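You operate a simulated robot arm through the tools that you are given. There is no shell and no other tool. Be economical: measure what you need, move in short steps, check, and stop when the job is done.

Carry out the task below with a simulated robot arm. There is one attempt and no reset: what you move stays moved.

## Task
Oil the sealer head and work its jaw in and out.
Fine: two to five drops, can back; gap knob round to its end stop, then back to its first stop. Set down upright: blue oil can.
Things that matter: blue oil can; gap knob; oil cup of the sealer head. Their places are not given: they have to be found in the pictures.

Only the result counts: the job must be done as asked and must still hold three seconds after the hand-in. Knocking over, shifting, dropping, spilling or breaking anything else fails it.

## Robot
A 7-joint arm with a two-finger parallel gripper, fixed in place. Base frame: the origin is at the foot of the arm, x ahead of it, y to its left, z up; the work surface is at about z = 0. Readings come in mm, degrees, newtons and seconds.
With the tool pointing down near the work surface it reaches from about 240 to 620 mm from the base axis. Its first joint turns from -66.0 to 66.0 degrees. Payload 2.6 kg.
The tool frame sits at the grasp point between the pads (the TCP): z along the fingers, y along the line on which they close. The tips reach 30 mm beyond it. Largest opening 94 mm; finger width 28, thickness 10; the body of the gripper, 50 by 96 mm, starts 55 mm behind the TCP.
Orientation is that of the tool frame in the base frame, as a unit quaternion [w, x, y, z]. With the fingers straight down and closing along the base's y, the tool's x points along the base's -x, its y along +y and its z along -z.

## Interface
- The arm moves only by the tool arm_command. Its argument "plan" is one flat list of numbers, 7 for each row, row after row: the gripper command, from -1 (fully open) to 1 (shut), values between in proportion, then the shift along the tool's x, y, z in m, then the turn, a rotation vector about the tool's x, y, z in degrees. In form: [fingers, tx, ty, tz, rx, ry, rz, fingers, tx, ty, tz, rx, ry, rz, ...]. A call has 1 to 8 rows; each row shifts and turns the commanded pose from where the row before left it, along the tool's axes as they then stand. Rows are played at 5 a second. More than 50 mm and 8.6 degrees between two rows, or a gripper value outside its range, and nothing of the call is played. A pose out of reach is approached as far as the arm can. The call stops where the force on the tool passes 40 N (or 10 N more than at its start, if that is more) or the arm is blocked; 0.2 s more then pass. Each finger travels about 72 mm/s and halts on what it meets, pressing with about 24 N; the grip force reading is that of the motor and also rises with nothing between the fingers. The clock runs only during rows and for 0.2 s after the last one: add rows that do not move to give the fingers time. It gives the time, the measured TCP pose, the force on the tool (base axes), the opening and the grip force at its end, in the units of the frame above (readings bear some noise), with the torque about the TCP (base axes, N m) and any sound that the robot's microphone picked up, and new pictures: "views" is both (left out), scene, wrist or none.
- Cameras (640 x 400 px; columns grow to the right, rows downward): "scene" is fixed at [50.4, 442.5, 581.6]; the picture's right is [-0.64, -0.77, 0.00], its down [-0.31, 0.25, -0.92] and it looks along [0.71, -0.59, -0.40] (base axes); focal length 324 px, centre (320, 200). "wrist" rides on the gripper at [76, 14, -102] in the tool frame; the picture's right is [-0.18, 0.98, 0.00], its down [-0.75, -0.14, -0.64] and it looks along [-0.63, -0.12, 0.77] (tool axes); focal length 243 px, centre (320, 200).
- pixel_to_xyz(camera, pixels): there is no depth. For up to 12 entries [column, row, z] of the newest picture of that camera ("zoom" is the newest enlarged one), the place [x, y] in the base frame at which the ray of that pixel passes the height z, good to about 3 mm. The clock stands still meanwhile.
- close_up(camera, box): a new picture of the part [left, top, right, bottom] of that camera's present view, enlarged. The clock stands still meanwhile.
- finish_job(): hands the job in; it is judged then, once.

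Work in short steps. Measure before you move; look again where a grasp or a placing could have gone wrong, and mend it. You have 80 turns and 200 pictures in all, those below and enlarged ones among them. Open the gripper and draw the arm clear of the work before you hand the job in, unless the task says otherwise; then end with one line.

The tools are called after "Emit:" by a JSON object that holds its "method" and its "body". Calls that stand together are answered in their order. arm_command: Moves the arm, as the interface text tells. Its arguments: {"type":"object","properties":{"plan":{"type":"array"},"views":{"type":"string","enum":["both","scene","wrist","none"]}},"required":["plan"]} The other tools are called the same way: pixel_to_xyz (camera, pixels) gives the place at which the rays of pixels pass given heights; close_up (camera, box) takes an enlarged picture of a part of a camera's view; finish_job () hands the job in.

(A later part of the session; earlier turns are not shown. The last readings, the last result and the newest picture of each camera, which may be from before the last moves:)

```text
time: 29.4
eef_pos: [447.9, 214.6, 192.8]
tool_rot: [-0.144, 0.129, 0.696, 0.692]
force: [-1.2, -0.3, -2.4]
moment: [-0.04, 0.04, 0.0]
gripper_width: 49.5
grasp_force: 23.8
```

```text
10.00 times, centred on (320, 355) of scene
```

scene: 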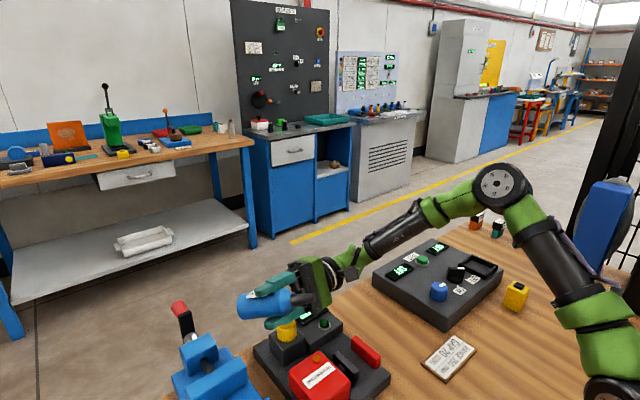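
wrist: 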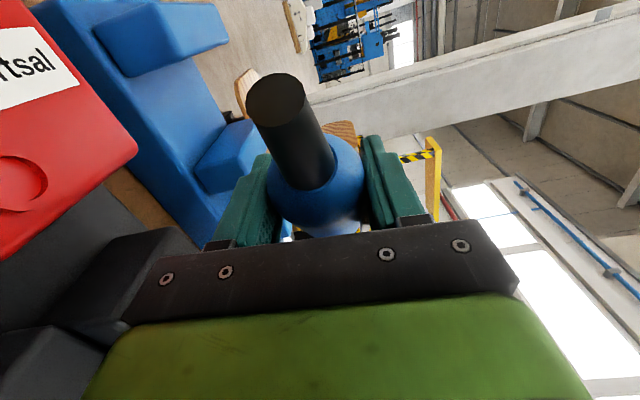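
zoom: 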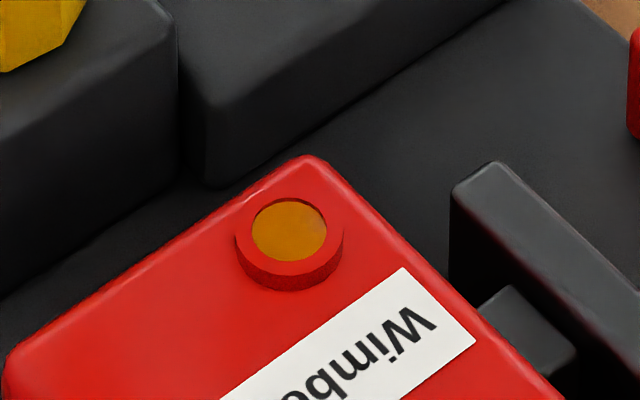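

The level is stable with two drops or so; no spill. Raise and unroll to upright roll.

Emit:
{"method": "arm_command", "body": {"plan": [1, 0.0048, 0.0121, 0, 0, 0, 8.5, 1, 0.0066, 0.0112, 0, 0, 0, 8.5, 1, 0.0082, 0.0101, 0, 0, 0, 8.5, 1, 0, 0, 0, 0, 0, 8.5, 1, 0, 0, 0, 0, 0, 8.5, 1, 0, 0, 0, 0, 0, 8.5, 1, 0, 0, 0, 0, 0, 8.5, 1, 0, 0, 0, 0, 0, 8.5], "views": "none"}}

```text
time: 31.2
eef_pos: [449.2, 213.8, 230.1]
tool_rot: [0.505, -0.495, -0.505, -0.495]
force: [-0.3, 0.4, -2.8]
moment: [-0.03, 0.03, -0.01]
gripper_width: 49.4
grasp_force: 23.9
```

Carry the can back to above its place.

Emit:
{"method": "arm_command", "body": {"plan": [1, 0, -0.016, -0.04175, 0, 0, 0, 1, 0, -0.016, -0.04175, 0, 0, 0, 1, 0, -0.016, -0.04175, 0, 0, 0, 1, 0, -0.016, -0.04175, 0, 0, 0, 1, 0, -0.016, -0.04175, 0, 0, 0, 1, 0, -0.016, -0.04175, 0, 0, 0, 1, 0, 0, 0, 0, 0, 0], "views": "none"}}

Emit:
{"method": "arm_command", "body": {"plan": [1, 0, 0, 0, 0, -8.5, 0, 1, 0, 0, 0, 0, -8.5, 0, 1, 0, 0, 0, 0, -8.5, 0, 1, 0, 0, 0, 0, -8.5, 0, 1, 0, 0, 0, 0, -1, 0, 1, 0, 0, 0, 0, 0, 0, 1, 0, 0, 0, 0, 0, 0], "views": "both"}}

```text
time: 32.8
eef_pos: [358.5, -40.4, 231.8]
tool_rot: [-0.505, 0.495, 0.506, 0.495]
force: [0.1, 0.0, -2.2]
moment: [-0.01, -0.02, 0.02]
gripper_width: 49.3
grasp_force: 24.1
```

```text
time: 34.4
eef_pos: [358.3, -38.4, 231.8]
tool_rot: [-0.329, 0.621, 0.634, 0.322]
force: [-0.2, 0.2, -2.3]
moment: [-0.07, 0.0, 0.0]
gripper_width: 49.3
grasp_force: 24.3
```

scene: 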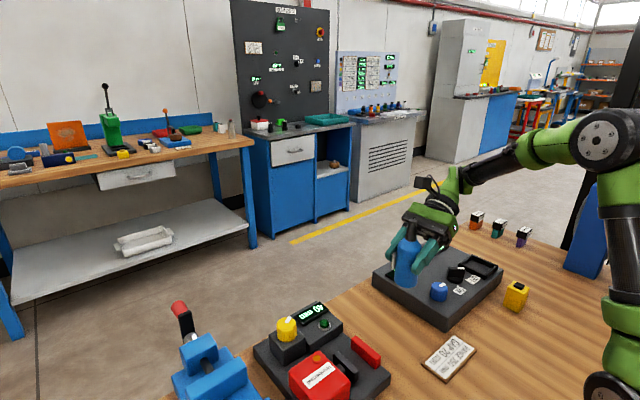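
wrist: 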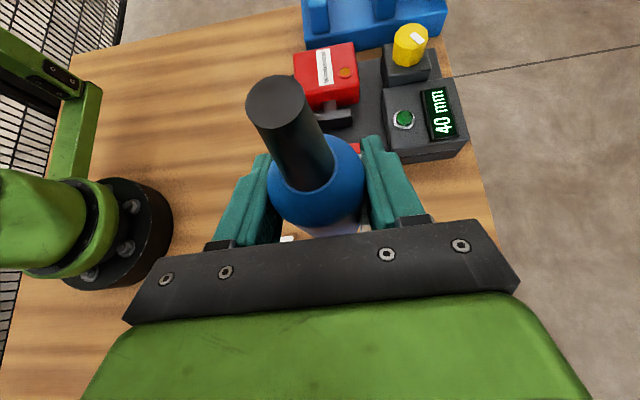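

Can unslipped and upright. Descend to about 8 mm above the table.

Emit:
{"method": "arm_command", "body": {"plan": [1, -0.032, 0, 0.0224, 0, 0, 0, 1, -0.032, 0, 0.0224, 0, 0, 0, 1, -0.032, 0, 0.0224, 0, 0, 0, 1, -0.032, 0, 0.0224, 0, 0, 0, 1, 0, 0, 0, 0, 0, 0], "views": "none"}}

```text
time: 35.6
eef_pos: [357.2, -37.2, 74.5]
tool_rot: [-0.329, 0.621, 0.634, 0.324]
force: [1.7, -0.3, -1.5]
moment: [-0.02, 0.04, 0.05]
gripper_width: 49.3
grasp_force: 24.3
```

Lower the rest in small steps, feeling for contact.

Emit:
{"method": "arm_command", "body": {"plan": [1, -0.0025, 0, 0.0017, 0, 0, 0, 1, -0.0025, 0, 0.0017, 0, 0, 0, 1, -0.0012, 0, 0.0009, 0, 0, 0], "views": "none"}}

```text
time: 36.4
eef_pos: [358.4, -38.4, 66.7]
tool_rot: [-0.328, 0.621, 0.633, 0.324]
force: [0.7, 0.1, -2.5]
moment: [-0.01, 0.0, -0.01]
gripper_width: 49.1
grasp_force: 23.6
```

Emit:
{"method": "arm_command", "body": {"plan": [1, -0.0006, 0, 0.0004, 0, 0, 0, 1, 0, 0, 0, 0, 0, 0], "views": "both"}}

```text
time: 37.0
eef_pos: [358.2, -38.2, 66.2]
tool_rot: [-0.33, 0.62, 0.634, 0.324]
force: [-0.6, 0.9, -2.1]
moment: [0.03, 0.03, 0.04]
gripper_width: 49.3
grasp_force: 23.6
```

scene: 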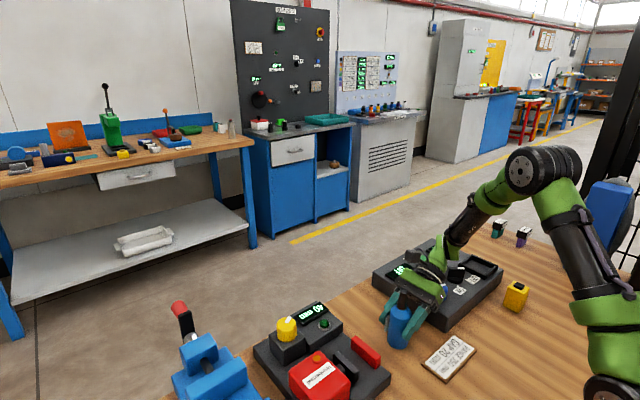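
wrist: 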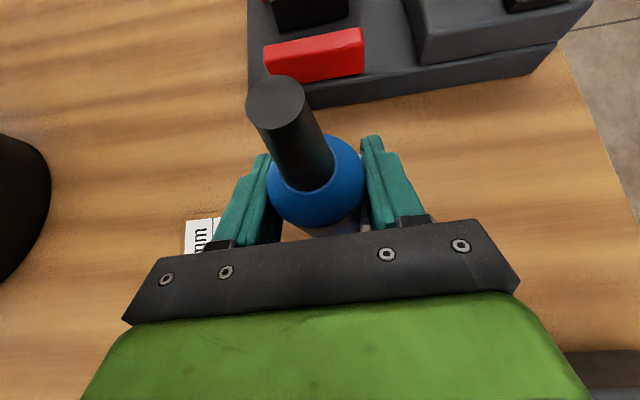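

Force still shows the can's weight; lower another millimetre or so.

Emit:
{"method": "arm_command", "body": {"plan": [1, -0.0008, 0, 0.0006, 0, 0, 0, 1, 0, 0, 0, 0, 0, 0], "views": "none"}}

```text
time: 37.6
eef_pos: [358.6, -37.6, 68.2]
tool_rot: [-0.329, 0.621, 0.633, 0.324]
force: [-3.8, -3.6, 13.7]
moment: [-0.01, 0.23, 0.04]
gripper_width: 49.2
grasp_force: 24.1
```

Contact felt (13.7 N). Relieve slightly, then open slowly.

Emit:
{"method": "arm_command", "body": {"plan": [1, 0.0005, 0, -0.00035, 0, 0, 0, 0, 0, 0, 0, 0, 0, 0, -0.2, 0, 0, 0, 0, 0, 0, -0.5, 0, 0, 0, 0, 0, 0, -0.8, 0, 0, 0, 0, 0, 0, -0.8, 0, 0, 0, 0, 0, 0], "views": "both"}}

```text
time: 39.0
eef_pos: [357.7, -38.2, 66.3]
tool_rot: [-0.329, 0.621, 0.634, 0.323]
force: [-0.3, 0.3, 0.0]
moment: [0.02, -0.02, -0.04]
gripper_width: 84.5
grasp_force: 0.1
```

scene: 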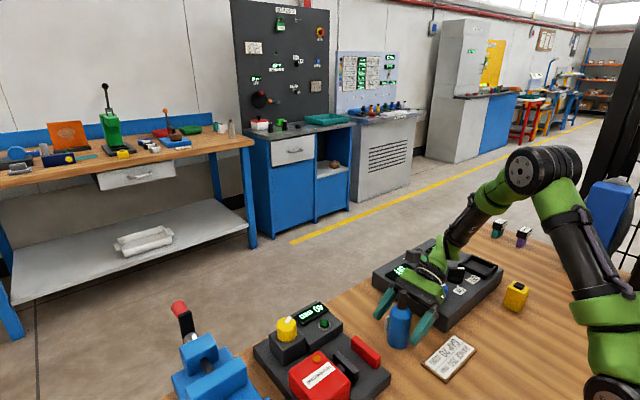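
wrist: 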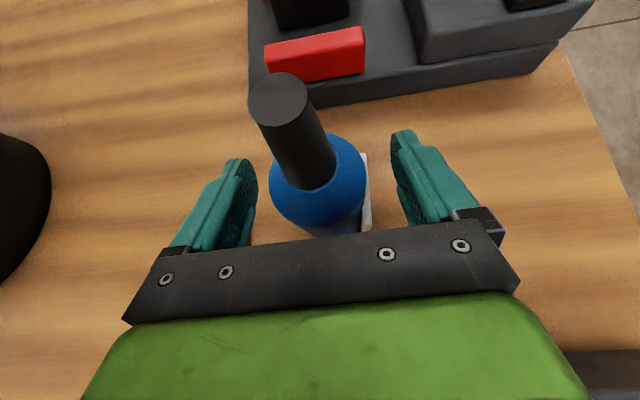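

The can stands upright where it was. Retreat 110 mm along the fingers, then up.

Emit:
{"method": "arm_command", "body": {"plan": [-0.8, 0, 0, -0.0275, 0, 0, 0, -0.8, 0, 0, -0.0275, 0, 0, 0, -0.8, 0, 0, -0.0275, 0, 0, 0, -0.8, 0, 0, -0.0275, 0, 0, 0, -0.8, 0.033, 0, -0.023, 0, 0, 0, -0.8, 0.033, 0, -0.023, 0, 0, 0, -0.8, 0.033, 0, -0.023, 0, 0, 0, -0.8, 0.033, 0, -0.023, 0, 0, 0], "views": "both"}}

```text
time: 40.8
eef_pos: [359.3, -130.6, 291.8]
tool_rot: [-0.33, 0.62, 0.634, 0.322]
force: [0.0, 0.5, -0.4]
moment: [-0.01, 0.0, 0.02]
gripper_width: 84.5
grasp_force: 0.0
```

scene: 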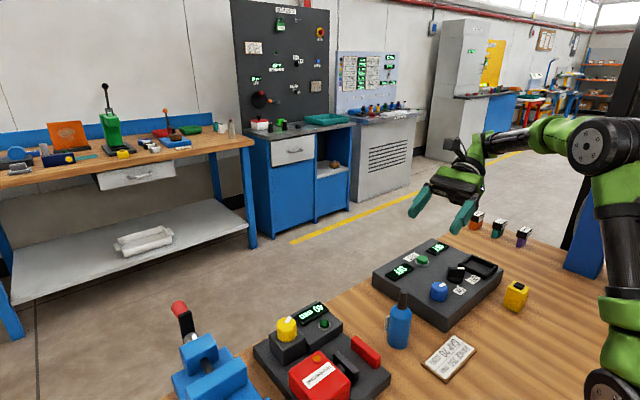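
wrist: 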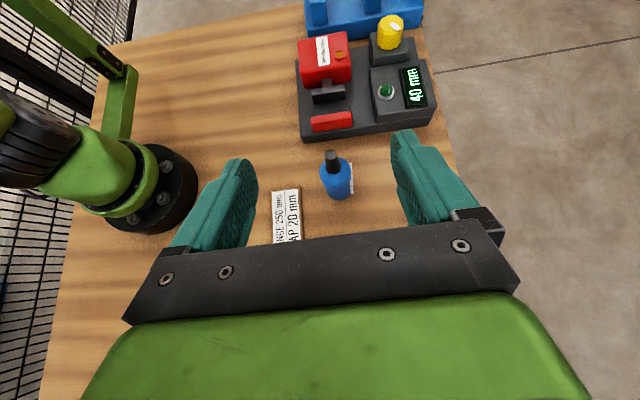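

Can is standing at its place. Now for the knob: pitch the hand back to straight down.

Emit:
{"method": "arm_command", "body": {"plan": [-0.8, 0, 0, 0, 0, -8.5, 0, -0.8, 0, 0, 0, 0, -8.5, 0, -0.8, 0, 0, 0, 0, -8.5, 0, -0.8, 0, 0, 0, 0, -8.5, 0, -0.8, 0, 0, 0, 0, -8.5, 0, -0.8, 0, 0, 0, 0, -8.5, 0, -0.8, 0, 0, 0, 0, -3.9, 0, -0.8, 0, 0, 0, 0, 0, 0], "views": "none"}}

Emit:
{"method": "arm_command", "body": {"plan": [-0.8, 0.045, 0.018, 0, 0, 0, 0, -0.8, 0.045, 0.018, 0, 0, 0, 0, -0.8, 0.045, 0.018, 0, 0, 0, 0, -0.8, 0.045, 0.018, 0, 0, 0, 0, -0.8, 0.045, 0.018, 0, 0, 0, 0, -0.8, 0.045, 0.018, 0, 0, 0, 0, -0.8, 0, 0, 0, 0, 0, 0], "views": "wrist"}}

```text
time: 42.6
eef_pos: [359.5, -128.9, 290.9]
tool_rot: [0.001, 0.7, 0.714, 0.001]
force: [0.0, 0.9, 0.7]
moment: [-0.03, 0.03, -0.01]
gripper_width: 84.8
grasp_force: 0.1
```

```text
time: 44.2
eef_pos: [461.0, 147.4, 289.5]
tool_rot: [0.0, 0.7, 0.714, 0.0]
force: [0.5, 0.3, 0.1]
moment: [0.0, 0.0, -0.04]
gripper_width: 84.6
grasp_force: 0.2
```

wrist: 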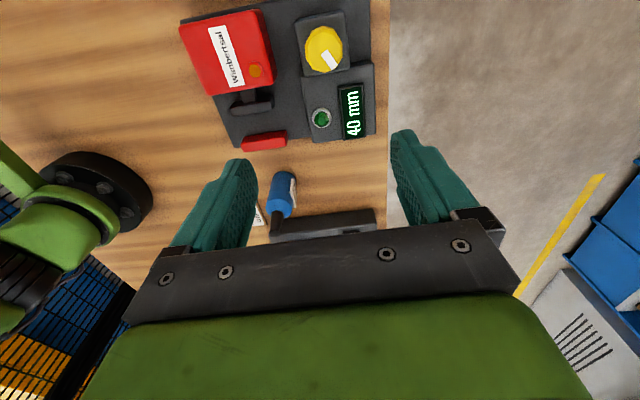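

The knob is at (324,49), nearly beneath the camera. Measure it.

Emit:
{"method": "close_up", "body": {"camera": "wrist", "box": [270, 0, 390, 110]}}

Emit:
{"method": "pixel_to_xyz", "body": {"camera": "wrist", "pixels": [[324, 49, 108], [324, 49, 100], [307, 49, 108], [343, 49, 108], [324, 27, 108], [324, 71, 108], [271, 71, 75], [296, 22, 70]]}}

Emit:
{"method": "pixel_to_xyz", "body": {"camera": "scene", "pixels": [[286.5, 322, 100], [286.5, 322, 108], [286.5, 322, 115]]}}

Emit:
{"method": "close_up", "body": {"camera": "scene", "box": [260, 300, 320, 360]}}

```text
3.64 times, centred on (330, 55) of wrist
```

zoom: 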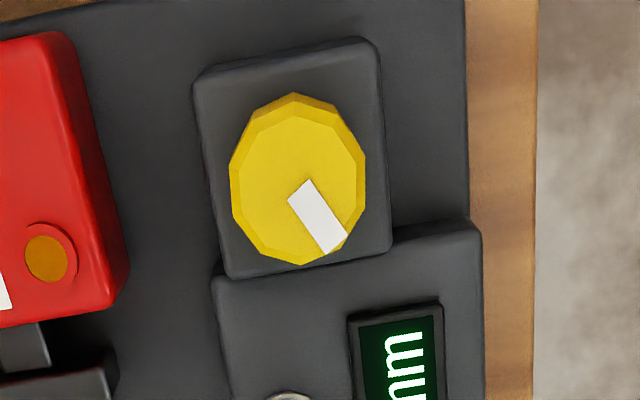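

```text
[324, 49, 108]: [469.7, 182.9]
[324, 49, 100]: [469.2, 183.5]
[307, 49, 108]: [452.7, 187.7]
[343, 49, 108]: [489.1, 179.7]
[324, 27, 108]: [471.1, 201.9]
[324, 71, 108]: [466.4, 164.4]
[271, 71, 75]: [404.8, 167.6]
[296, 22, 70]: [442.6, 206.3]
```

```text
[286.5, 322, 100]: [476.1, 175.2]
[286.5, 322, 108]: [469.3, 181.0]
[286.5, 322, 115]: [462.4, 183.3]
```

```text
6.67 times, centred on (290, 330) of scene
```

zoom: 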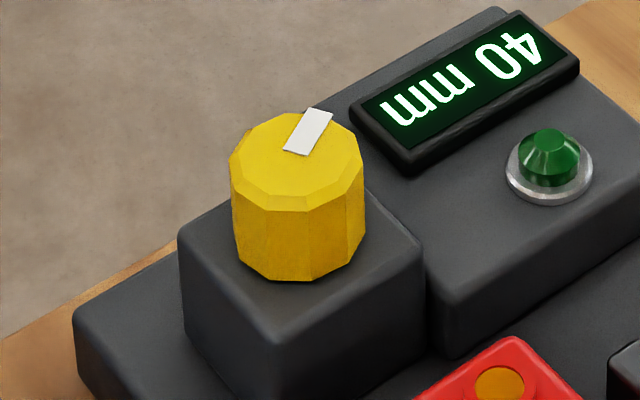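

Knob centre ≈ (469.5,181.5), diameter ~36, z≈83–108; pointer at azimuth about -60°. Move over it and descend to z≈145 with the fingers opened to ~62 mm.

Emit:
{"method": "arm_command", "body": {"plan": [-0.32, 0.0343, 0.0092, 0, 0, 0, 0, -0.32, 0, 0, 0.036, 0, 0, 0, -0.32, 0, 0, 0.036, 0, 0, 0, -0.32, 0, 0, 0.036, 0, 0, 0, -0.32, 0, 0, 0.036, 0, 0, 0, -0.32, 0, 0, 0, 0, 0, 0], "views": "both"}}

Emit:
{"method": "close_up", "body": {"camera": "scene", "box": [240, 270, 350, 370]}}

```text
time: 45.6
eef_pos: [468.5, 177.8, 146.1]
tool_rot: [0.0, 0.699, 0.715, 0.001]
force: [0.3, 0.9, 0.4]
moment: [-0.01, 0.01, -0.02]
gripper_width: 61.9
grasp_force: 0.0
```

scene: 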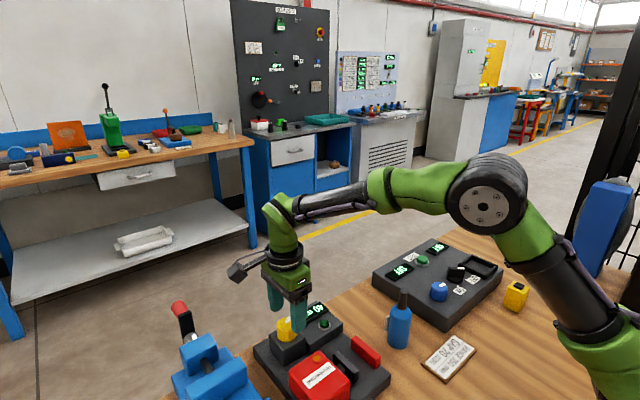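
wrist: 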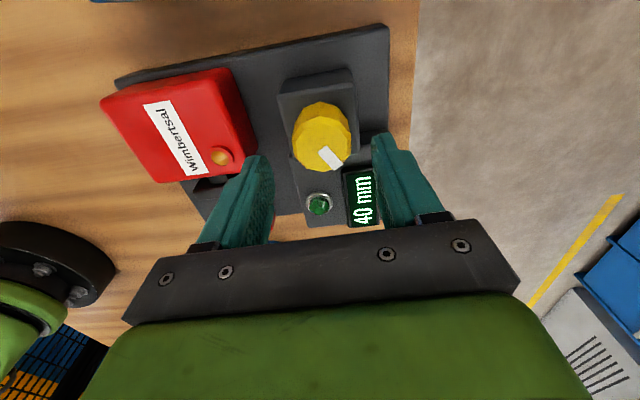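

```text
4.00 times, centred on (295, 320) of scene
```

zoom: 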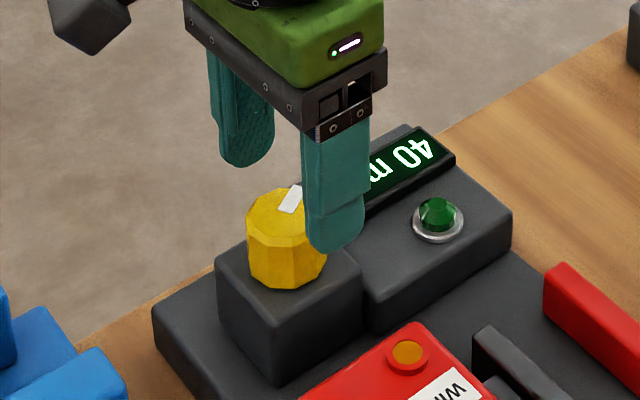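

Emit:
{"method": "pixel_to_xyz", "body": {"camera": "wrist", "pixels": [[321, 137, 108], [321, 137, 104], [294, 137, 108], [348, 135, 108], [321, 105, 105], [321, 168, 108]]}}

Emit:
{"method": "close_up", "body": {"camera": "wrist", "box": [260, 60, 400, 200]}}

```text
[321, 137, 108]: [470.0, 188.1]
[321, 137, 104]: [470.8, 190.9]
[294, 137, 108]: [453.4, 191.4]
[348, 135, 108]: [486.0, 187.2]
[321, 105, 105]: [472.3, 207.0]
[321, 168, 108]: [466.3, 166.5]
```

```text
2.86 times, centred on (330, 130) of wrist
```

zoom: 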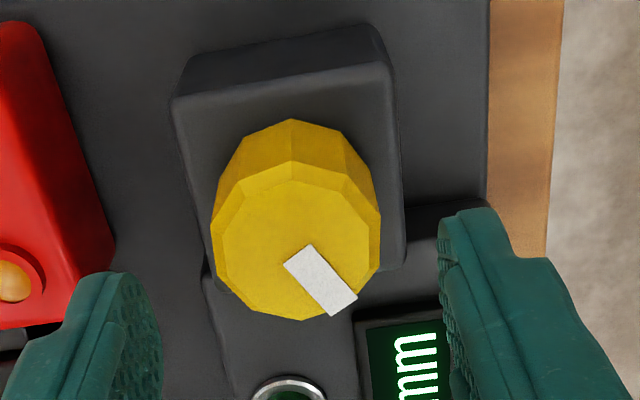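

Top face centre at (322,145) → about (469.5,182.5). Correct by 4.7 mm and descend to z≈118.

Emit:
{"method": "arm_command", "body": {"plan": [-0.32, 0.0047, 0.0012, 0, 0, 0, 0, -0.32, 0, 0, 0.014, 0, 0, 0, -0.32, 0, 0, 0.014, 0, 0, 0, -0.32, 0, 0, 0, 0, 0, 0], "views": "wrist"}}

Emit:
{"method": "close_up", "body": {"camera": "scene", "box": [240, 270, 350, 370]}}

```text
time: 46.6
eef_pos: [471.2, 181.9, 117.9]
tool_rot: [-0.001, 0.7, 0.715, 0.0]
force: [0.4, 0.4, -0.7]
moment: [-0.03, 0.02, 0.01]
gripper_width: 61.9
grasp_force: 0.0
```

wrist: 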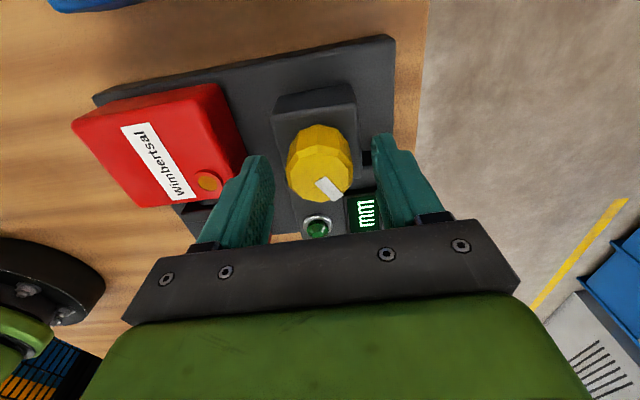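

```text
4.00 times, centred on (295, 320) of scene
```

zoom: 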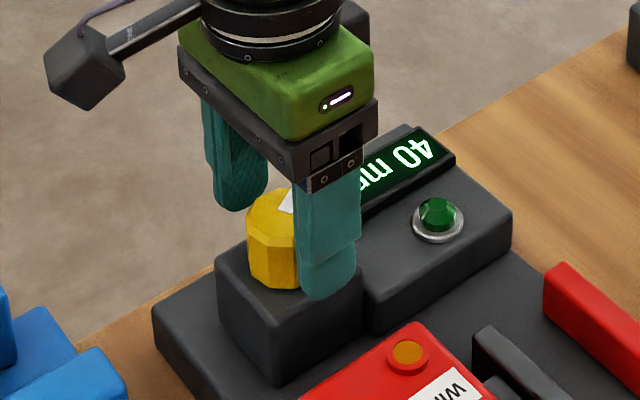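

Alignment looks right (predicted TCP pixel (320,177) vs knob top). Close on the knob.

Emit:
{"method": "arm_command", "body": {"plan": [0, 0, 0, 0, 0, 0, 0, 0.4, 0, 0, 0, 0, 0, 0, 1, 0, 0, 0, 0, 0, 0, 1, 0, 0, 0, 0, 0, 0], "views": "wrist"}}

Emit:
{"method": "close_up", "body": {"camera": "wrist", "box": [240, 90, 400, 250]}}

```text
time: 47.6
eef_pos: [469.1, 181.7, 118.5]
tool_rot: [-0.001, 0.699, 0.715, 0.0]
force: [-10.8, -2.5, 2.0]
moment: [0.0, -0.21, -0.01]
gripper_width: 39.4
grasp_force: 44.7
```

wrist: 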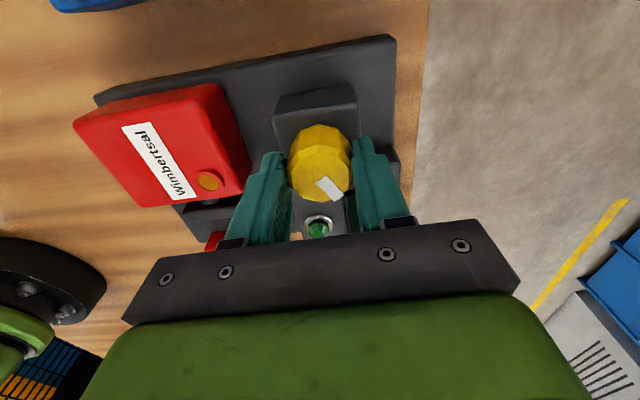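

```text
2.50 times, centred on (320, 170) of wrist
```

zoom: 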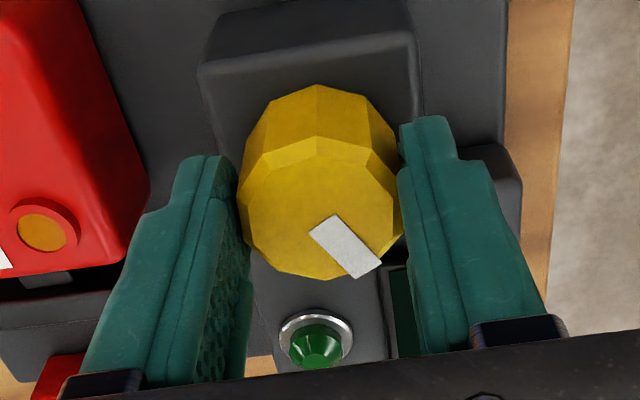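

Gripped; a side force of -10.8 N in x suggests shifting ~1 mm to -x. I do that, then turn +17° (clockwise from above) to test.

Emit:
{"method": "arm_command", "body": {"plan": [1, 0, -0.0012, 0, 0, 0, 0, 1, 0, 0, 0, 0, 0, 4, 1, 0, 0, 0, 0, 0, 6, 1, 0, 0, 0, 0, 0, 7], "views": "wrist"}}

Emit:
{"method": "close_up", "body": {"camera": "scene", "box": [260, 280, 370, 390]}}

```text
time: 48.6
eef_pos: [469.0, 180.7, 117.1]
tool_rot: [0.001, 0.799, 0.602, 0.0]
force: [12.5, -0.1, -20.9]
moment: [0.79, 0.16, 0.04]
gripper_width: 39.4
grasp_force: 44.8
```

wrist: 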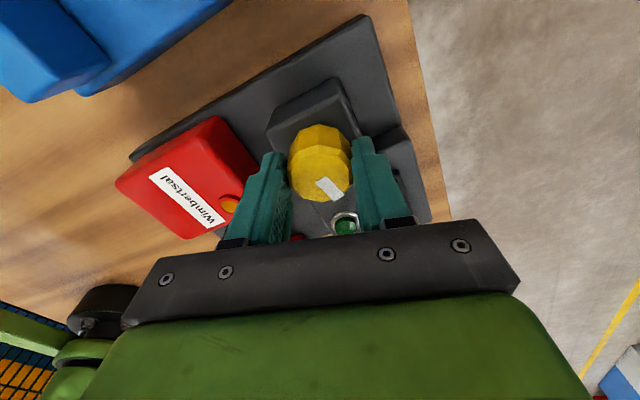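

```text
3.64 times, centred on (315, 335) of scene
```

zoom: 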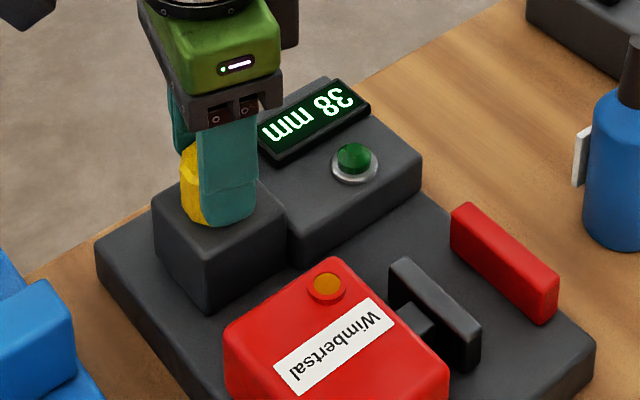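

Clockwise turns freely: display 38 mm, no torque. Relieve the vertical pull slightly and turn on ~60°.

Emit:
{"method": "arm_command", "body": {"plan": [1, 0, 0, 0.0008, 0, 0, 8.5, 1, 0, 0, 0, 0, 0, 8.5, 1, 0, 0, 0, 0, 0, 8.5, 1, 0, 0, 0, 0, 0, 8.5, 1, 0, 0, 0, 0, 0, 8.5, 1, 0, 0, 0, 0, 0, 8.5, 1, 0, 0, 0, 0, 0, 8.5], "views": "none"}}

Emit:
{"method": "close_up", "body": {"camera": "scene", "box": [260, 280, 370, 390]}}

```text
time: 50.2
eef_pos: [469.9, 179.7, 118.3]
tool_rot: [0.001, 0.992, 0.125, 0.002]
force: [14.6, -14.5, -12.5]
moment: [0.15, 0.09, 0.05]
gripper_width: 39.4
grasp_force: 45.3
```

```text
3.64 times, centred on (315, 335) of scene
```

zoom: 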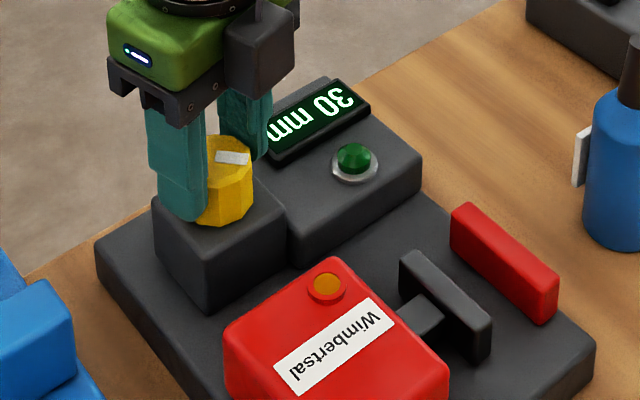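

30 mm after ~76°. Correct the side force (~1.3 mm) and turn on another 34°, to see if the wrist allows it.

Emit:
{"method": "arm_command", "body": {"plan": [1, 0.0009, 0.0016, 0.0004, 0, 0, 0, 1, 0, 0, 0, 0, 0, 8.5, 1, 0, 0, 0, 0, 0, 8.5, 1, 0, 0, 0, 0, 0, 8.5, 1, 0, 0, 0, 0, 0, 8.5], "views": "none"}}

Emit:
{"method": "close_up", "body": {"camera": "scene", "box": [260, 280, 370, 390]}}

```text
time: 51.4
eef_pos: [470.3, 179.4, 117.9]
tool_rot: [0.002, 0.986, -0.169, 0.0]
force: [-2.2, -18.1, -1.5]
moment: [0.01, 0.39, 0.03]
gripper_width: 39.2
grasp_force: 44.9
```

```text
3.64 times, centred on (315, 335) of scene
```

zoom: 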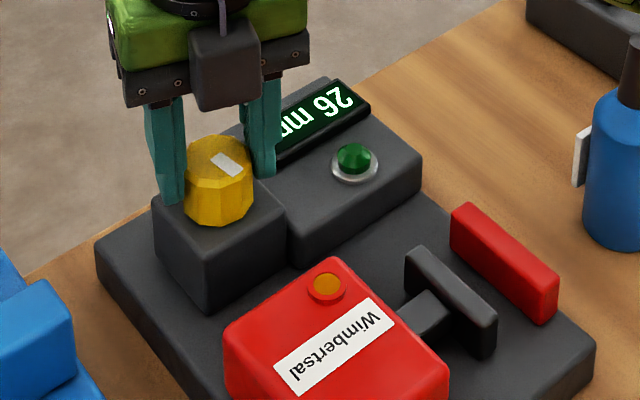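

26 mm at ~110°. Correct 1.6 mm in -y and continue.

Emit:
{"method": "arm_command", "body": {"plan": [1, 0.0005, 0.0015, 0, 0, 0, 0, 1, 0, 0, 0, 0, 0, 8.5, 1, 0, 0, 0, 0, 0, 8.5, 1, 0, 0, 0, 0, 0, 8.5, 1, 0, 0, 0, 0, 0, 8.5, 1, 0, 0, 0, 0, 0, 8.5], "views": "none"}}

Emit:
{"method": "close_up", "body": {"camera": "scene", "box": [260, 280, 370, 390]}}

```text
time: 52.9
eef_pos: [469.8, 178.8, 118.5]
tool_rot: [0.003, 0.859, -0.512, 0.002]
force: [-6.6, -1.0, 0.8]
moment: [0.25, -0.43, 0.01]
gripper_width: 39.2
grasp_force: 44.9
stopped in row 6: the force on the tool passed its limit at 41 N (the readings are from after the stop); the commanded pose is now the measured one
```

```text
3.64 times, centred on (315, 335) of scene
```

zoom: 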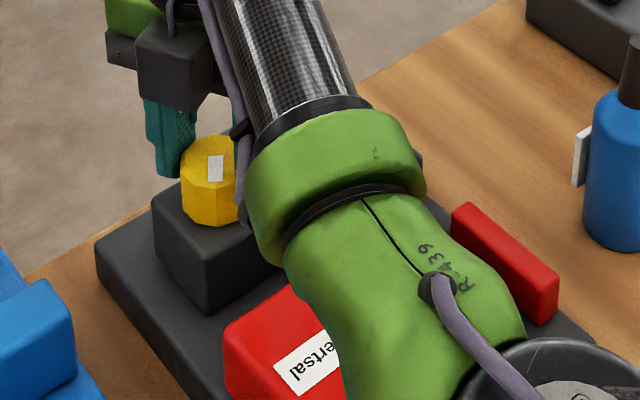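

Stopped at ~153° total with 41 N; the arm's elbow has swung over the sealer. I take pictures before anything else.

Emit:
{"method": "arm_command", "body": {"plan": [1, 0, 0, 0, 0, 0, 0], "views": "both"}}

```text
time: 53.3
eef_pos: [471.4, 179.3, 118.5]
tool_rot: [0.003, 0.859, -0.512, 0.001]
force: [-9.1, -1.5, 3.5]
moment: [0.2, -0.26, -0.01]
gripper_width: 39.2
grasp_force: 43.8
```

scene: 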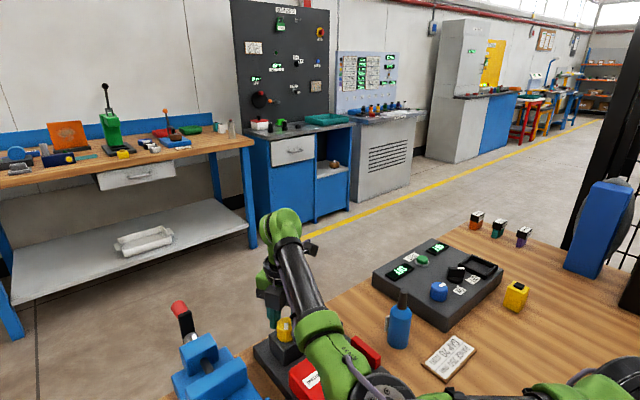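
wrist: 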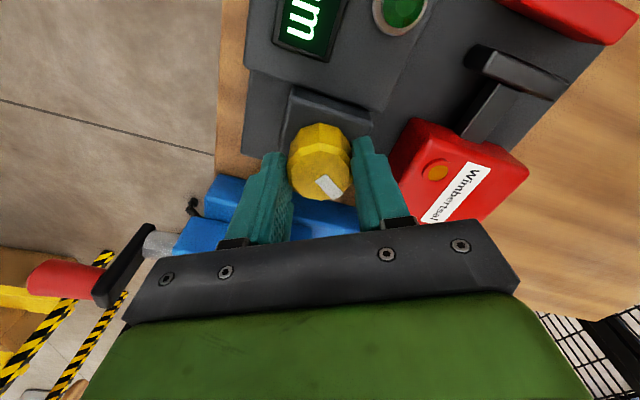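

Posture is odd but forces are small. I test another small turn to see whether the knob is at its end stop.

Emit:
{"method": "arm_command", "body": {"plan": [1, 0, 0, 0, 0, 0, 3, 1, 0, 0, 0, 0, 0, 3], "views": "both"}}

Emit:
{"method": "close_up", "body": {"camera": "wrist", "box": [240, 0, 400, 220]}}

```text
time: 53.9
eef_pos: [470.0, 178.6, 117.7]
tool_rot: [0.003, 0.832, -0.555, 0.002]
force: [-1.1, 3.2, -1.5]
moment: [-0.39, -0.71, -0.01]
gripper_width: 39.3
grasp_force: 44.9
```

scene: 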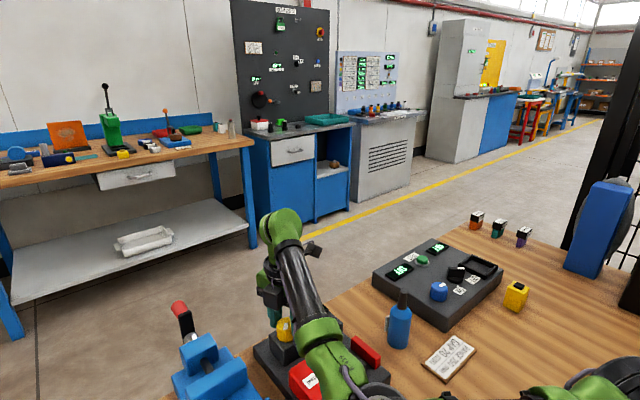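
wrist: 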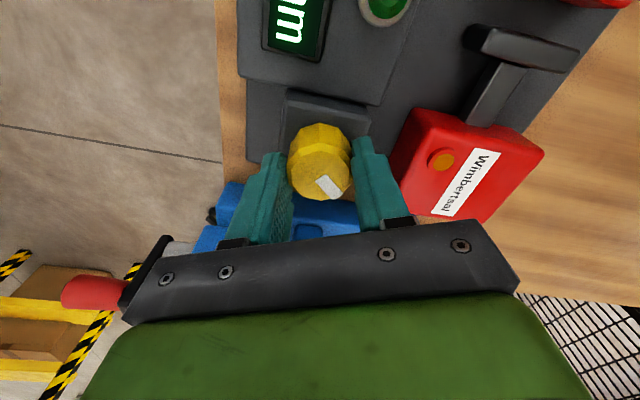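

```text
1.82 times, centred on (320, 110) of wrist
```

zoom: 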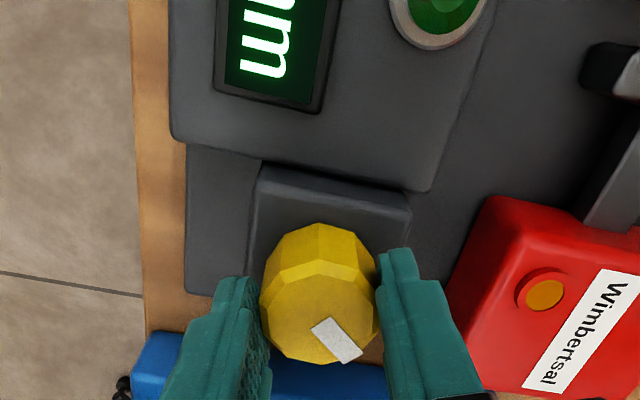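

The knob still turns with the hand (pointer unchanged relative to the fingers), ~159° so far. The arm posture is getting awkward, so I regrasp: open, raise, and turn the hand back.

Emit:
{"method": "arm_command", "body": {"plan": [0, 0, 0, 0, 0, 0, 0, -0.32, 0, 0, 0, 0, 0, 0, -0.32, 0, 0, 0, 0, 0, 0, -0.32, 0, 0, -0.02, 0, 0, 0, -0.32, 0, 0, -0.02, 0, 0, 0, -0.32, 0, 0, 0, 0, 0, -8.5, -0.32, 0, 0, 0, 0, 0, -8.5, -0.32, 0, 0, 0, 0, 0, -8.5], "views": "wrist"}}

```text
time: 55.7
eef_pos: [470.7, 179.8, 157.7]
tool_rot: [0.004, 0.934, -0.357, 0.0]
force: [0.5, -0.5, 0.4]
moment: [0.0, 0.01, 0.01]
gripper_width: 62.0
grasp_force: 0.1
```

wrist: 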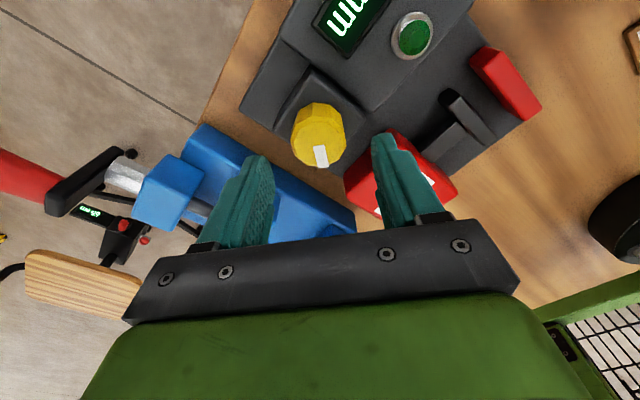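

The knob stays put. Turn the hand back 136°.

Emit:
{"method": "arm_command", "body": {"plan": [-0.32, 0, 0, 0, 0, 0, -8.5, -0.32, 0, 0, 0, 0, 0, -8.5, -0.32, 0, 0, 0, 0, 0, -8.5, -0.32, 0, 0, 0, 0, 0, -8.5, -0.32, 0, 0, 0, 0, 0, -8.5, -0.32, 0, 0, 0, 0, 0, -8.5, -0.32, 0, 0, 0, 0, 0, -8.5, -0.32, 0, 0, 0, 0, 0, -8.5], "views": "none"}}

Emit:
{"method": "arm_command", "body": {"plan": [-0.32, 0, 0, 0, 0, 0, -8.5, -0.32, 0, 0, 0, 0, 0, -8.5, -0.32, 0, 0, 0, 0, 0, -8.5, -0.32, 0, 0, 0, 0, 0, -8.5, -0.32, 0, 0, 0, 0, 0, -8.5, -0.32, 0, 0, 0, 0, 0, -8.5, -0.32, 0, 0, 0, 0, 0, -8.5, -0.32, 0, 0, 0, 0, 0, -8.5], "views": "both"}}

Emit:
{"method": "close_up", "body": {"camera": "scene", "box": [260, 280, 370, 390]}}

```text
time: 57.5
eef_pos: [470.4, 179.8, 157.4]
tool_rot: [0.003, 0.974, 0.226, 0.0]
force: [0.7, -0.7, -0.9]
moment: [-0.02, 0.02, -0.01]
gripper_width: 62.1
grasp_force: 0.0
```

```text
time: 59.3
eef_pos: [469.9, 181.1, 157.1]
tool_rot: [0.002, 0.682, 0.732, -0.002]
force: [-0.7, -0.4, -0.1]
moment: [0.04, -0.02, 0.02]
gripper_width: 62.1
grasp_force: 0.1
```

scene: 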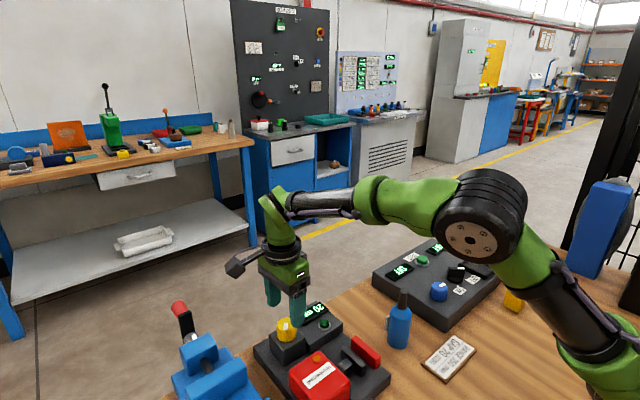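
wrist: 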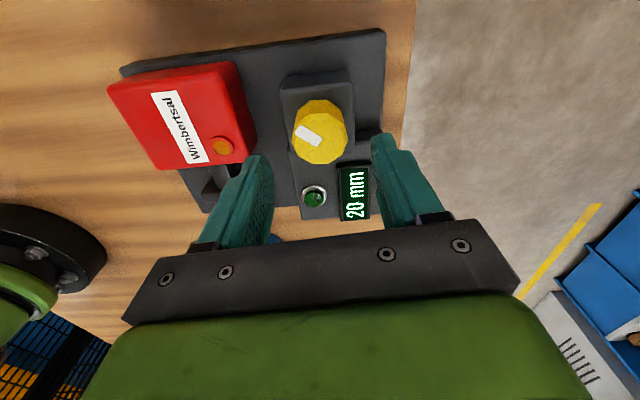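

```text
3.64 times, centred on (315, 335) of scene
```

zoom: 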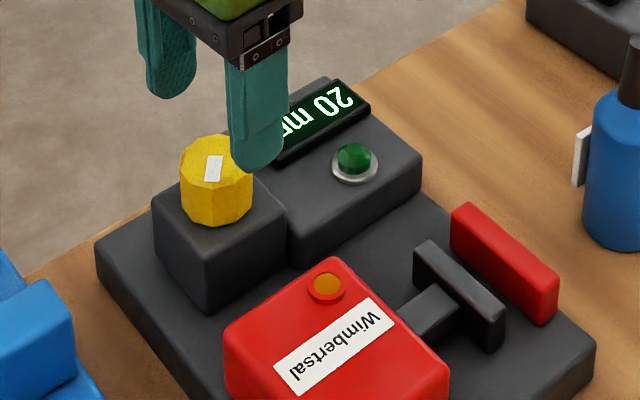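

Display 20 mm; the jaw has moved out. Lower, regrasp the knob.

Emit:
{"method": "arm_command", "body": {"plan": [-0.32, -0.001, 0, 0.02, 0, 0, 0, -0.32, 0, 0, 0.0195, 0, 0, 0, 0, 0, 0, 0, 0, 0, 0, 1, 0, 0, 0, 0, 0, 0, 1, 0, 0, 0, 0, 0, 0, 1, 0, 0, 0, 0, 0, 0], "views": "none"}}

```text
time: 60.7
eef_pos: [469.2, 179.9, 118.3]
tool_rot: [0.003, 0.681, 0.732, 0.0]
force: [23.6, 6.4, -10.8]
moment: [0.07, 0.07, -0.02]
gripper_width: 39.1
grasp_force: 45.1
```

Grip holds; side force +23.6 N in x, so shift 2 mm to +x, then turn clockwise ~59°.

Emit:
{"method": "arm_command", "body": {"plan": [1, 0.0004, 0.002, 0.0004, 0, 0, 0, 1, 0, 0, 0, 0, 0, 8.5, 1, 0, 0, 0, 0, 0, 8.5, 1, 0, 0, 0, 0, 0, 8.5, 1, 0, 0, 0, 0, 0, 8.5, 1, 0, 0, 0, 0, 0, 8.5, 1, 0, 0, 0, 0, 0, 8.5, 1, 0, 0, 0, 0, 0, 8.5], "views": "wrist"}}

Emit:
{"method": "close_up", "body": {"camera": "scene", "box": [260, 280, 370, 390]}}

```text
time: 62.5
eef_pos: [471.1, 181.4, 116.2]
tool_rot: [0.002, 0.955, 0.295, -0.002]
force: [-2.6, 12.1, -8.7]
moment: [0.16, 1.04, -0.02]
gripper_width: 37.7
grasp_force: 45.1
```

wrist: 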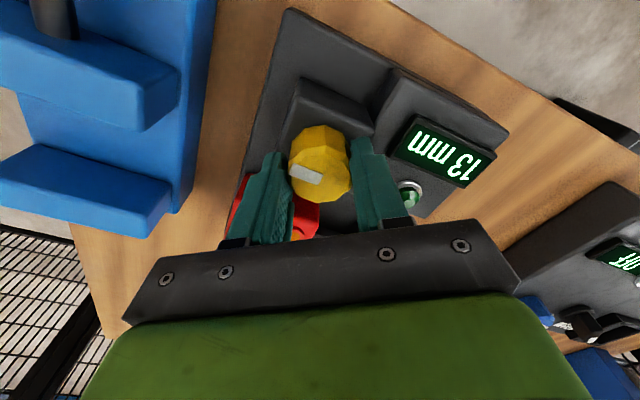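

```text
3.64 times, centred on (315, 335) of scene
```

zoom: 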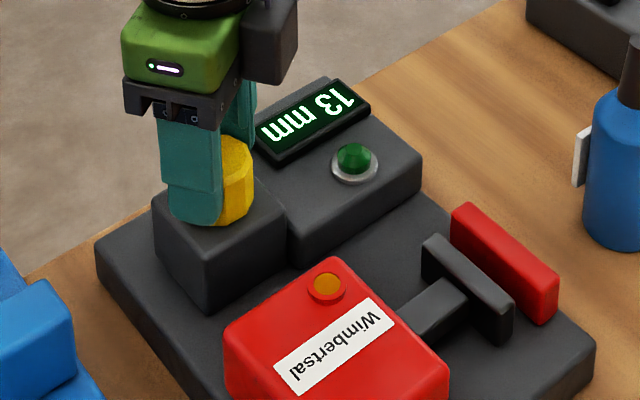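

13 mm now. Slight correction in +y, continue clockwise watching for the stop.

Emit:
{"method": "arm_command", "body": {"plan": [1, 0.0006, -0.0008, 0, 0, 0, 0, 1, 0, 0, 0, 0, 0, 8.5, 1, 0, 0, 0, 0, 0, 8.5, 1, 0, 0, 0, 0, 0, 8.5, 1, 0, 0, 0, 0, 0, 8.5], "views": "none"}}

Emit:
{"method": "close_up", "body": {"camera": "scene", "box": [260, 280, 370, 390]}}

Emit:
{"method": "close_up", "body": {"camera": "wrist", "box": [240, 80, 400, 250]}}

```text
time: 63.7
eef_pos: [473.5, 180.6, 118.2]
tool_rot: [0.004, 1.0, 0.004, 0.001]
force: [-3.2, 2.0, -20.3]
moment: [0.53, 0.24, 1.09]
gripper_width: 38.7
grasp_force: 45.0
```

```text
3.64 times, centred on (315, 335) of scene
```

zoom: 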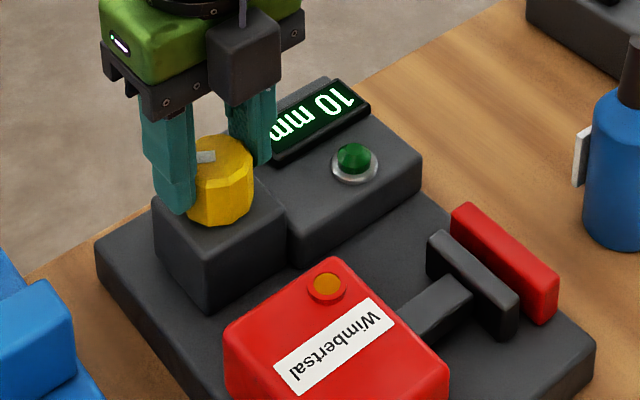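

```text
2.35 times, centred on (320, 165) of wrist
```

zoom: 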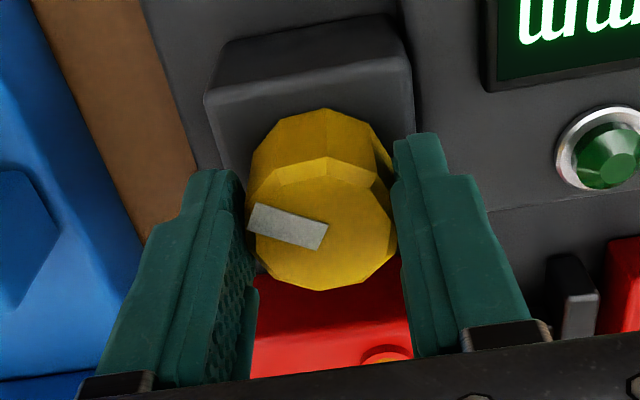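

Torque 1.09 N·m about z at 10 mm: the end stop is reached. Now turn back counter-clockwise.

Emit:
{"method": "arm_command", "body": {"plan": [1, 0, 0, 0.0006, 0, 0, -8.5, 1, 0, 0, 0, 0, 0, -8.5, 1, 0, 0, 0, 0, 0, -8.5, 1, 0, 0, 0, 0, 0, -8.5, 1, 0, 0, 0, 0, 0, -8.5, 1, 0, 0, 0, 0, 0, -8.5, 1, 0, 0, 0, 0, 0, -8.5], "views": "none"}}

Emit:
{"method": "close_up", "body": {"camera": "scene", "box": [260, 280, 370, 390]}}

```text
time: 65.3
eef_pos: [471.2, 183.0, 119.0]
tool_rot: [-0.001, 0.866, 0.501, -0.001]
force: [-4.4, 19.0, 4.4]
moment: [0.45, -0.34, -0.06]
gripper_width: 38.0
grasp_force: 45.2
```

```text
3.64 times, centred on (315, 335) of scene
```

zoom: 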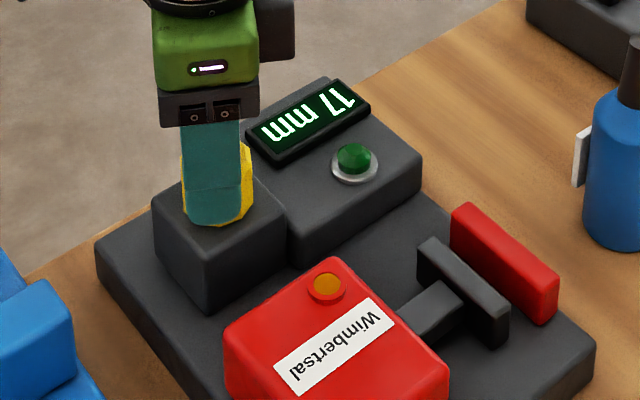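

17 mm going back. Correct +1.6 mm y and continue.

Emit:
{"method": "arm_command", "body": {"plan": [1, 0.0012, -0.0011, 0, 0, 0, 0, 1, 0, 0, 0, 0, 0, -8.5, 1, 0, 0, 0, 0, 0, -8.5, 1, 0, 0, 0, 0, 0, -8.5, 1, 0, 0, 0, 0, 0, -8.5, 1, 0, 0, 0, 0, 0, -8.5, 1, 0, 0, 0, 0, 0, -8.5, 1, 0, 0, 0, 0, 0, -8.5], "views": "none"}}

Emit:
{"method": "close_up", "body": {"camera": "scene", "box": [260, 280, 370, 390]}}

```text
time: 66.2
eef_pos: [470.2, 182.3, 118.0]
tool_rot: [-0.001, 0.767, 0.641, -0.003]
force: [-3.8, -0.8, 1.5]
moment: [-0.26, -0.8, -0.03]
gripper_width: 38.0
grasp_force: 45.2
stopped in row 4: the force on the tool passed its limit at 42 N (the readings are from after the stop); the commanded pose is now the measured one
```

```text
3.64 times, centred on (315, 335) of scene
```

zoom: 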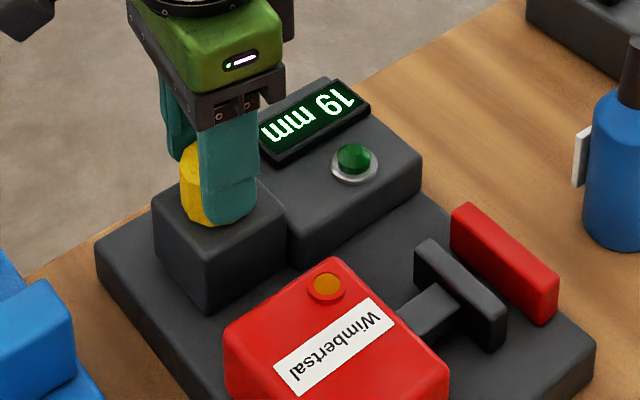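

Side force stopped it at 19 mm; the command is reset and relaxed. Continue.

Emit:
{"method": "arm_command", "body": {"plan": [1, 0, 0, 0, 0, 0, -8.5, 1, 0, 0, 0, 0, 0, -8.5, 1, 0, 0, 0, 0, 0, -8.5, 1, 0, 0, 0, 0, 0, -8.5, 1, 0, 0, 0, 0, 0, -8.5], "views": "none"}}

Emit:
{"method": "close_up", "body": {"camera": "scene", "box": [260, 280, 370, 390]}}

```text
time: 67.5
eef_pos: [468.9, 183.4, 118.6]
tool_rot: [-0.007, 0.486, 0.874, -0.004]
force: [-5.5, -0.7, 0.5]
moment: [0.16, -0.9, -0.02]
gripper_width: 38.3
grasp_force: 45.2
stopped in row 5: the force on the tool passed its limit at 41 N (the readings are from after the stop); the commanded pose is now the measured one
```

```text
3.64 times, centred on (315, 335) of scene
```

zoom: 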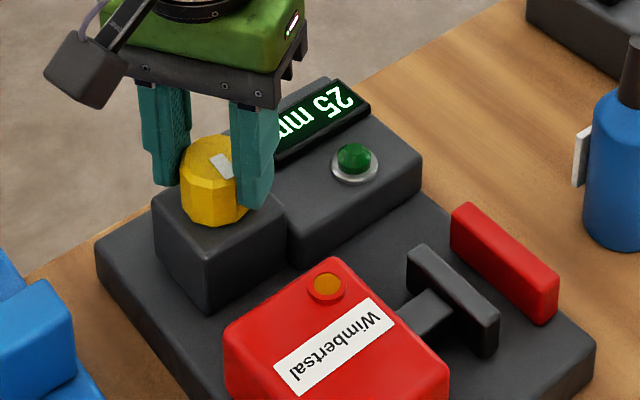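

25 mm; again relaxed after a side-force stop. Continue.

Emit:
{"method": "arm_command", "body": {"plan": [1, 0, 0, 0, 0, 0, -8.5, 1, 0, 0, 0, 0, 0, -8.5, 1, 0, 0, 0, 0, 0, -8.5, 1, 0, 0, 0, 0, 0, -8.5, 1, 0, 0, 0, 0, 0, -8.5, 1, 0, 0, 0, 0, 0, -8.5], "views": "scene"}}

Emit:
{"method": "close_up", "body": {"camera": "scene", "box": [260, 280, 370, 390]}}

```text
time: 68.4
eef_pos: [468.3, 181.7, 117.6]
tool_rot: [-0.01, 0.255, 0.967, -0.004]
force: [-6.1, -2.3, 1.3]
moment: [0.42, -0.94, 0.01]
gripper_width: 38.0
grasp_force: 45.0
stopped in row 4: the force on the tool passed its limit at 41 N (the readings are from after the stop); the commanded pose is now the measured one
```

scene: 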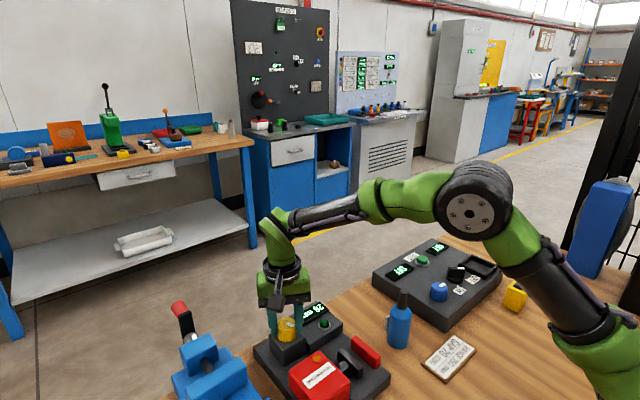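

```text
3.64 times, centred on (315, 335) of scene
```

zoom: 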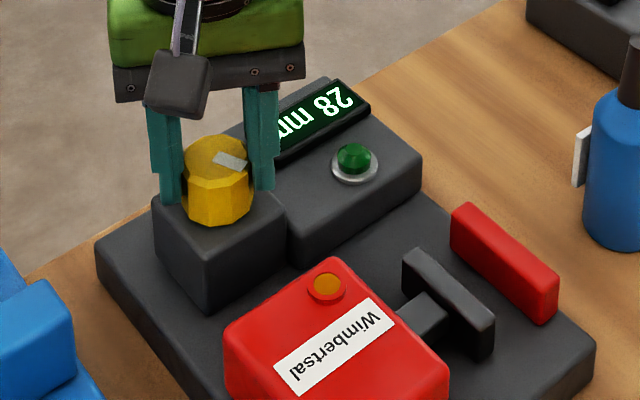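

28 mm. Continue with a small drift compensation.

Emit:
{"method": "arm_command", "body": {"plan": [1, 0, -0.0004, 0, 0, 0, -8.5, 1, 0, -0.0004, 0, 0, 0, -8.5, 1, 0, -0.0004, 0, 0, 0, -8.5, 1, 0, -0.0004, 0, 0, 0, -8.5, 1, 0, -0.0004, 0, 0, 0, -8.5, 1, 0, 0, 0, 0, 0, -8.5], "views": "none"}}

Emit:
{"method": "close_up", "body": {"camera": "scene", "box": [260, 280, 370, 390]}}

```text
time: 69.8
eef_pos: [467.9, 179.0, 117.5]
tool_rot: [-0.01, -0.188, 0.982, 0.001]
force: [-3.1, -4.3, 7.3]
moment: [-0.45, -1.37, 0.05]
gripper_width: 37.8
grasp_force: 44.7
```

```text
3.64 times, centred on (315, 335) of scene
```

zoom: 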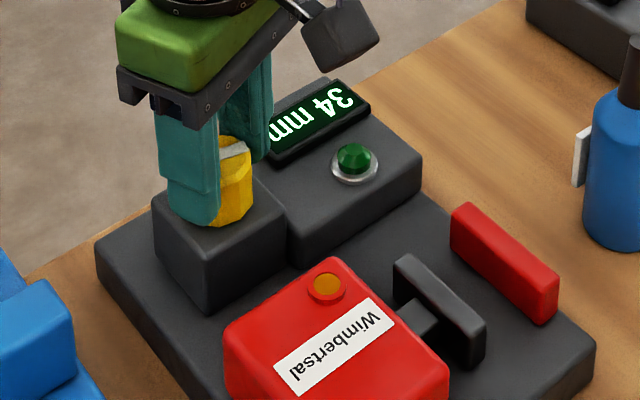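

34 mm, and the wrist goes on. Continue the last ~45°.

Emit:
{"method": "arm_command", "body": {"plan": [1, 0, -0.0004, 0, 0, 0, -8.5, 1, 0, -0.0004, 0, 0, 0, -8.5, 1, 0, -0.0004, 0, 0, 0, -8.5, 1, 0, -0.0004, 0, 0, 0, -8.5, 1, 0, -0.0004, 0, 0, 0, -8.5], "views": "none"}}

Emit:
{"method": "close_up", "body": {"camera": "scene", "box": [260, 280, 370, 390]}}

```text
time: 71.0
eef_pos: [468.2, 178.2, 117.6]
tool_rot: [-0.01, -0.53, 0.848, 0.004]
force: [7.7, -3.3, -1.4]
moment: [-1.46, -0.68, -0.01]
gripper_width: 38.2
grasp_force: 44.5
```

```text
3.64 times, centred on (315, 335) of scene
```

zoom: 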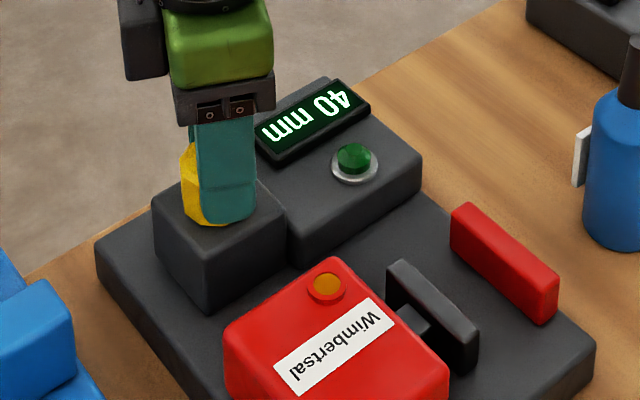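

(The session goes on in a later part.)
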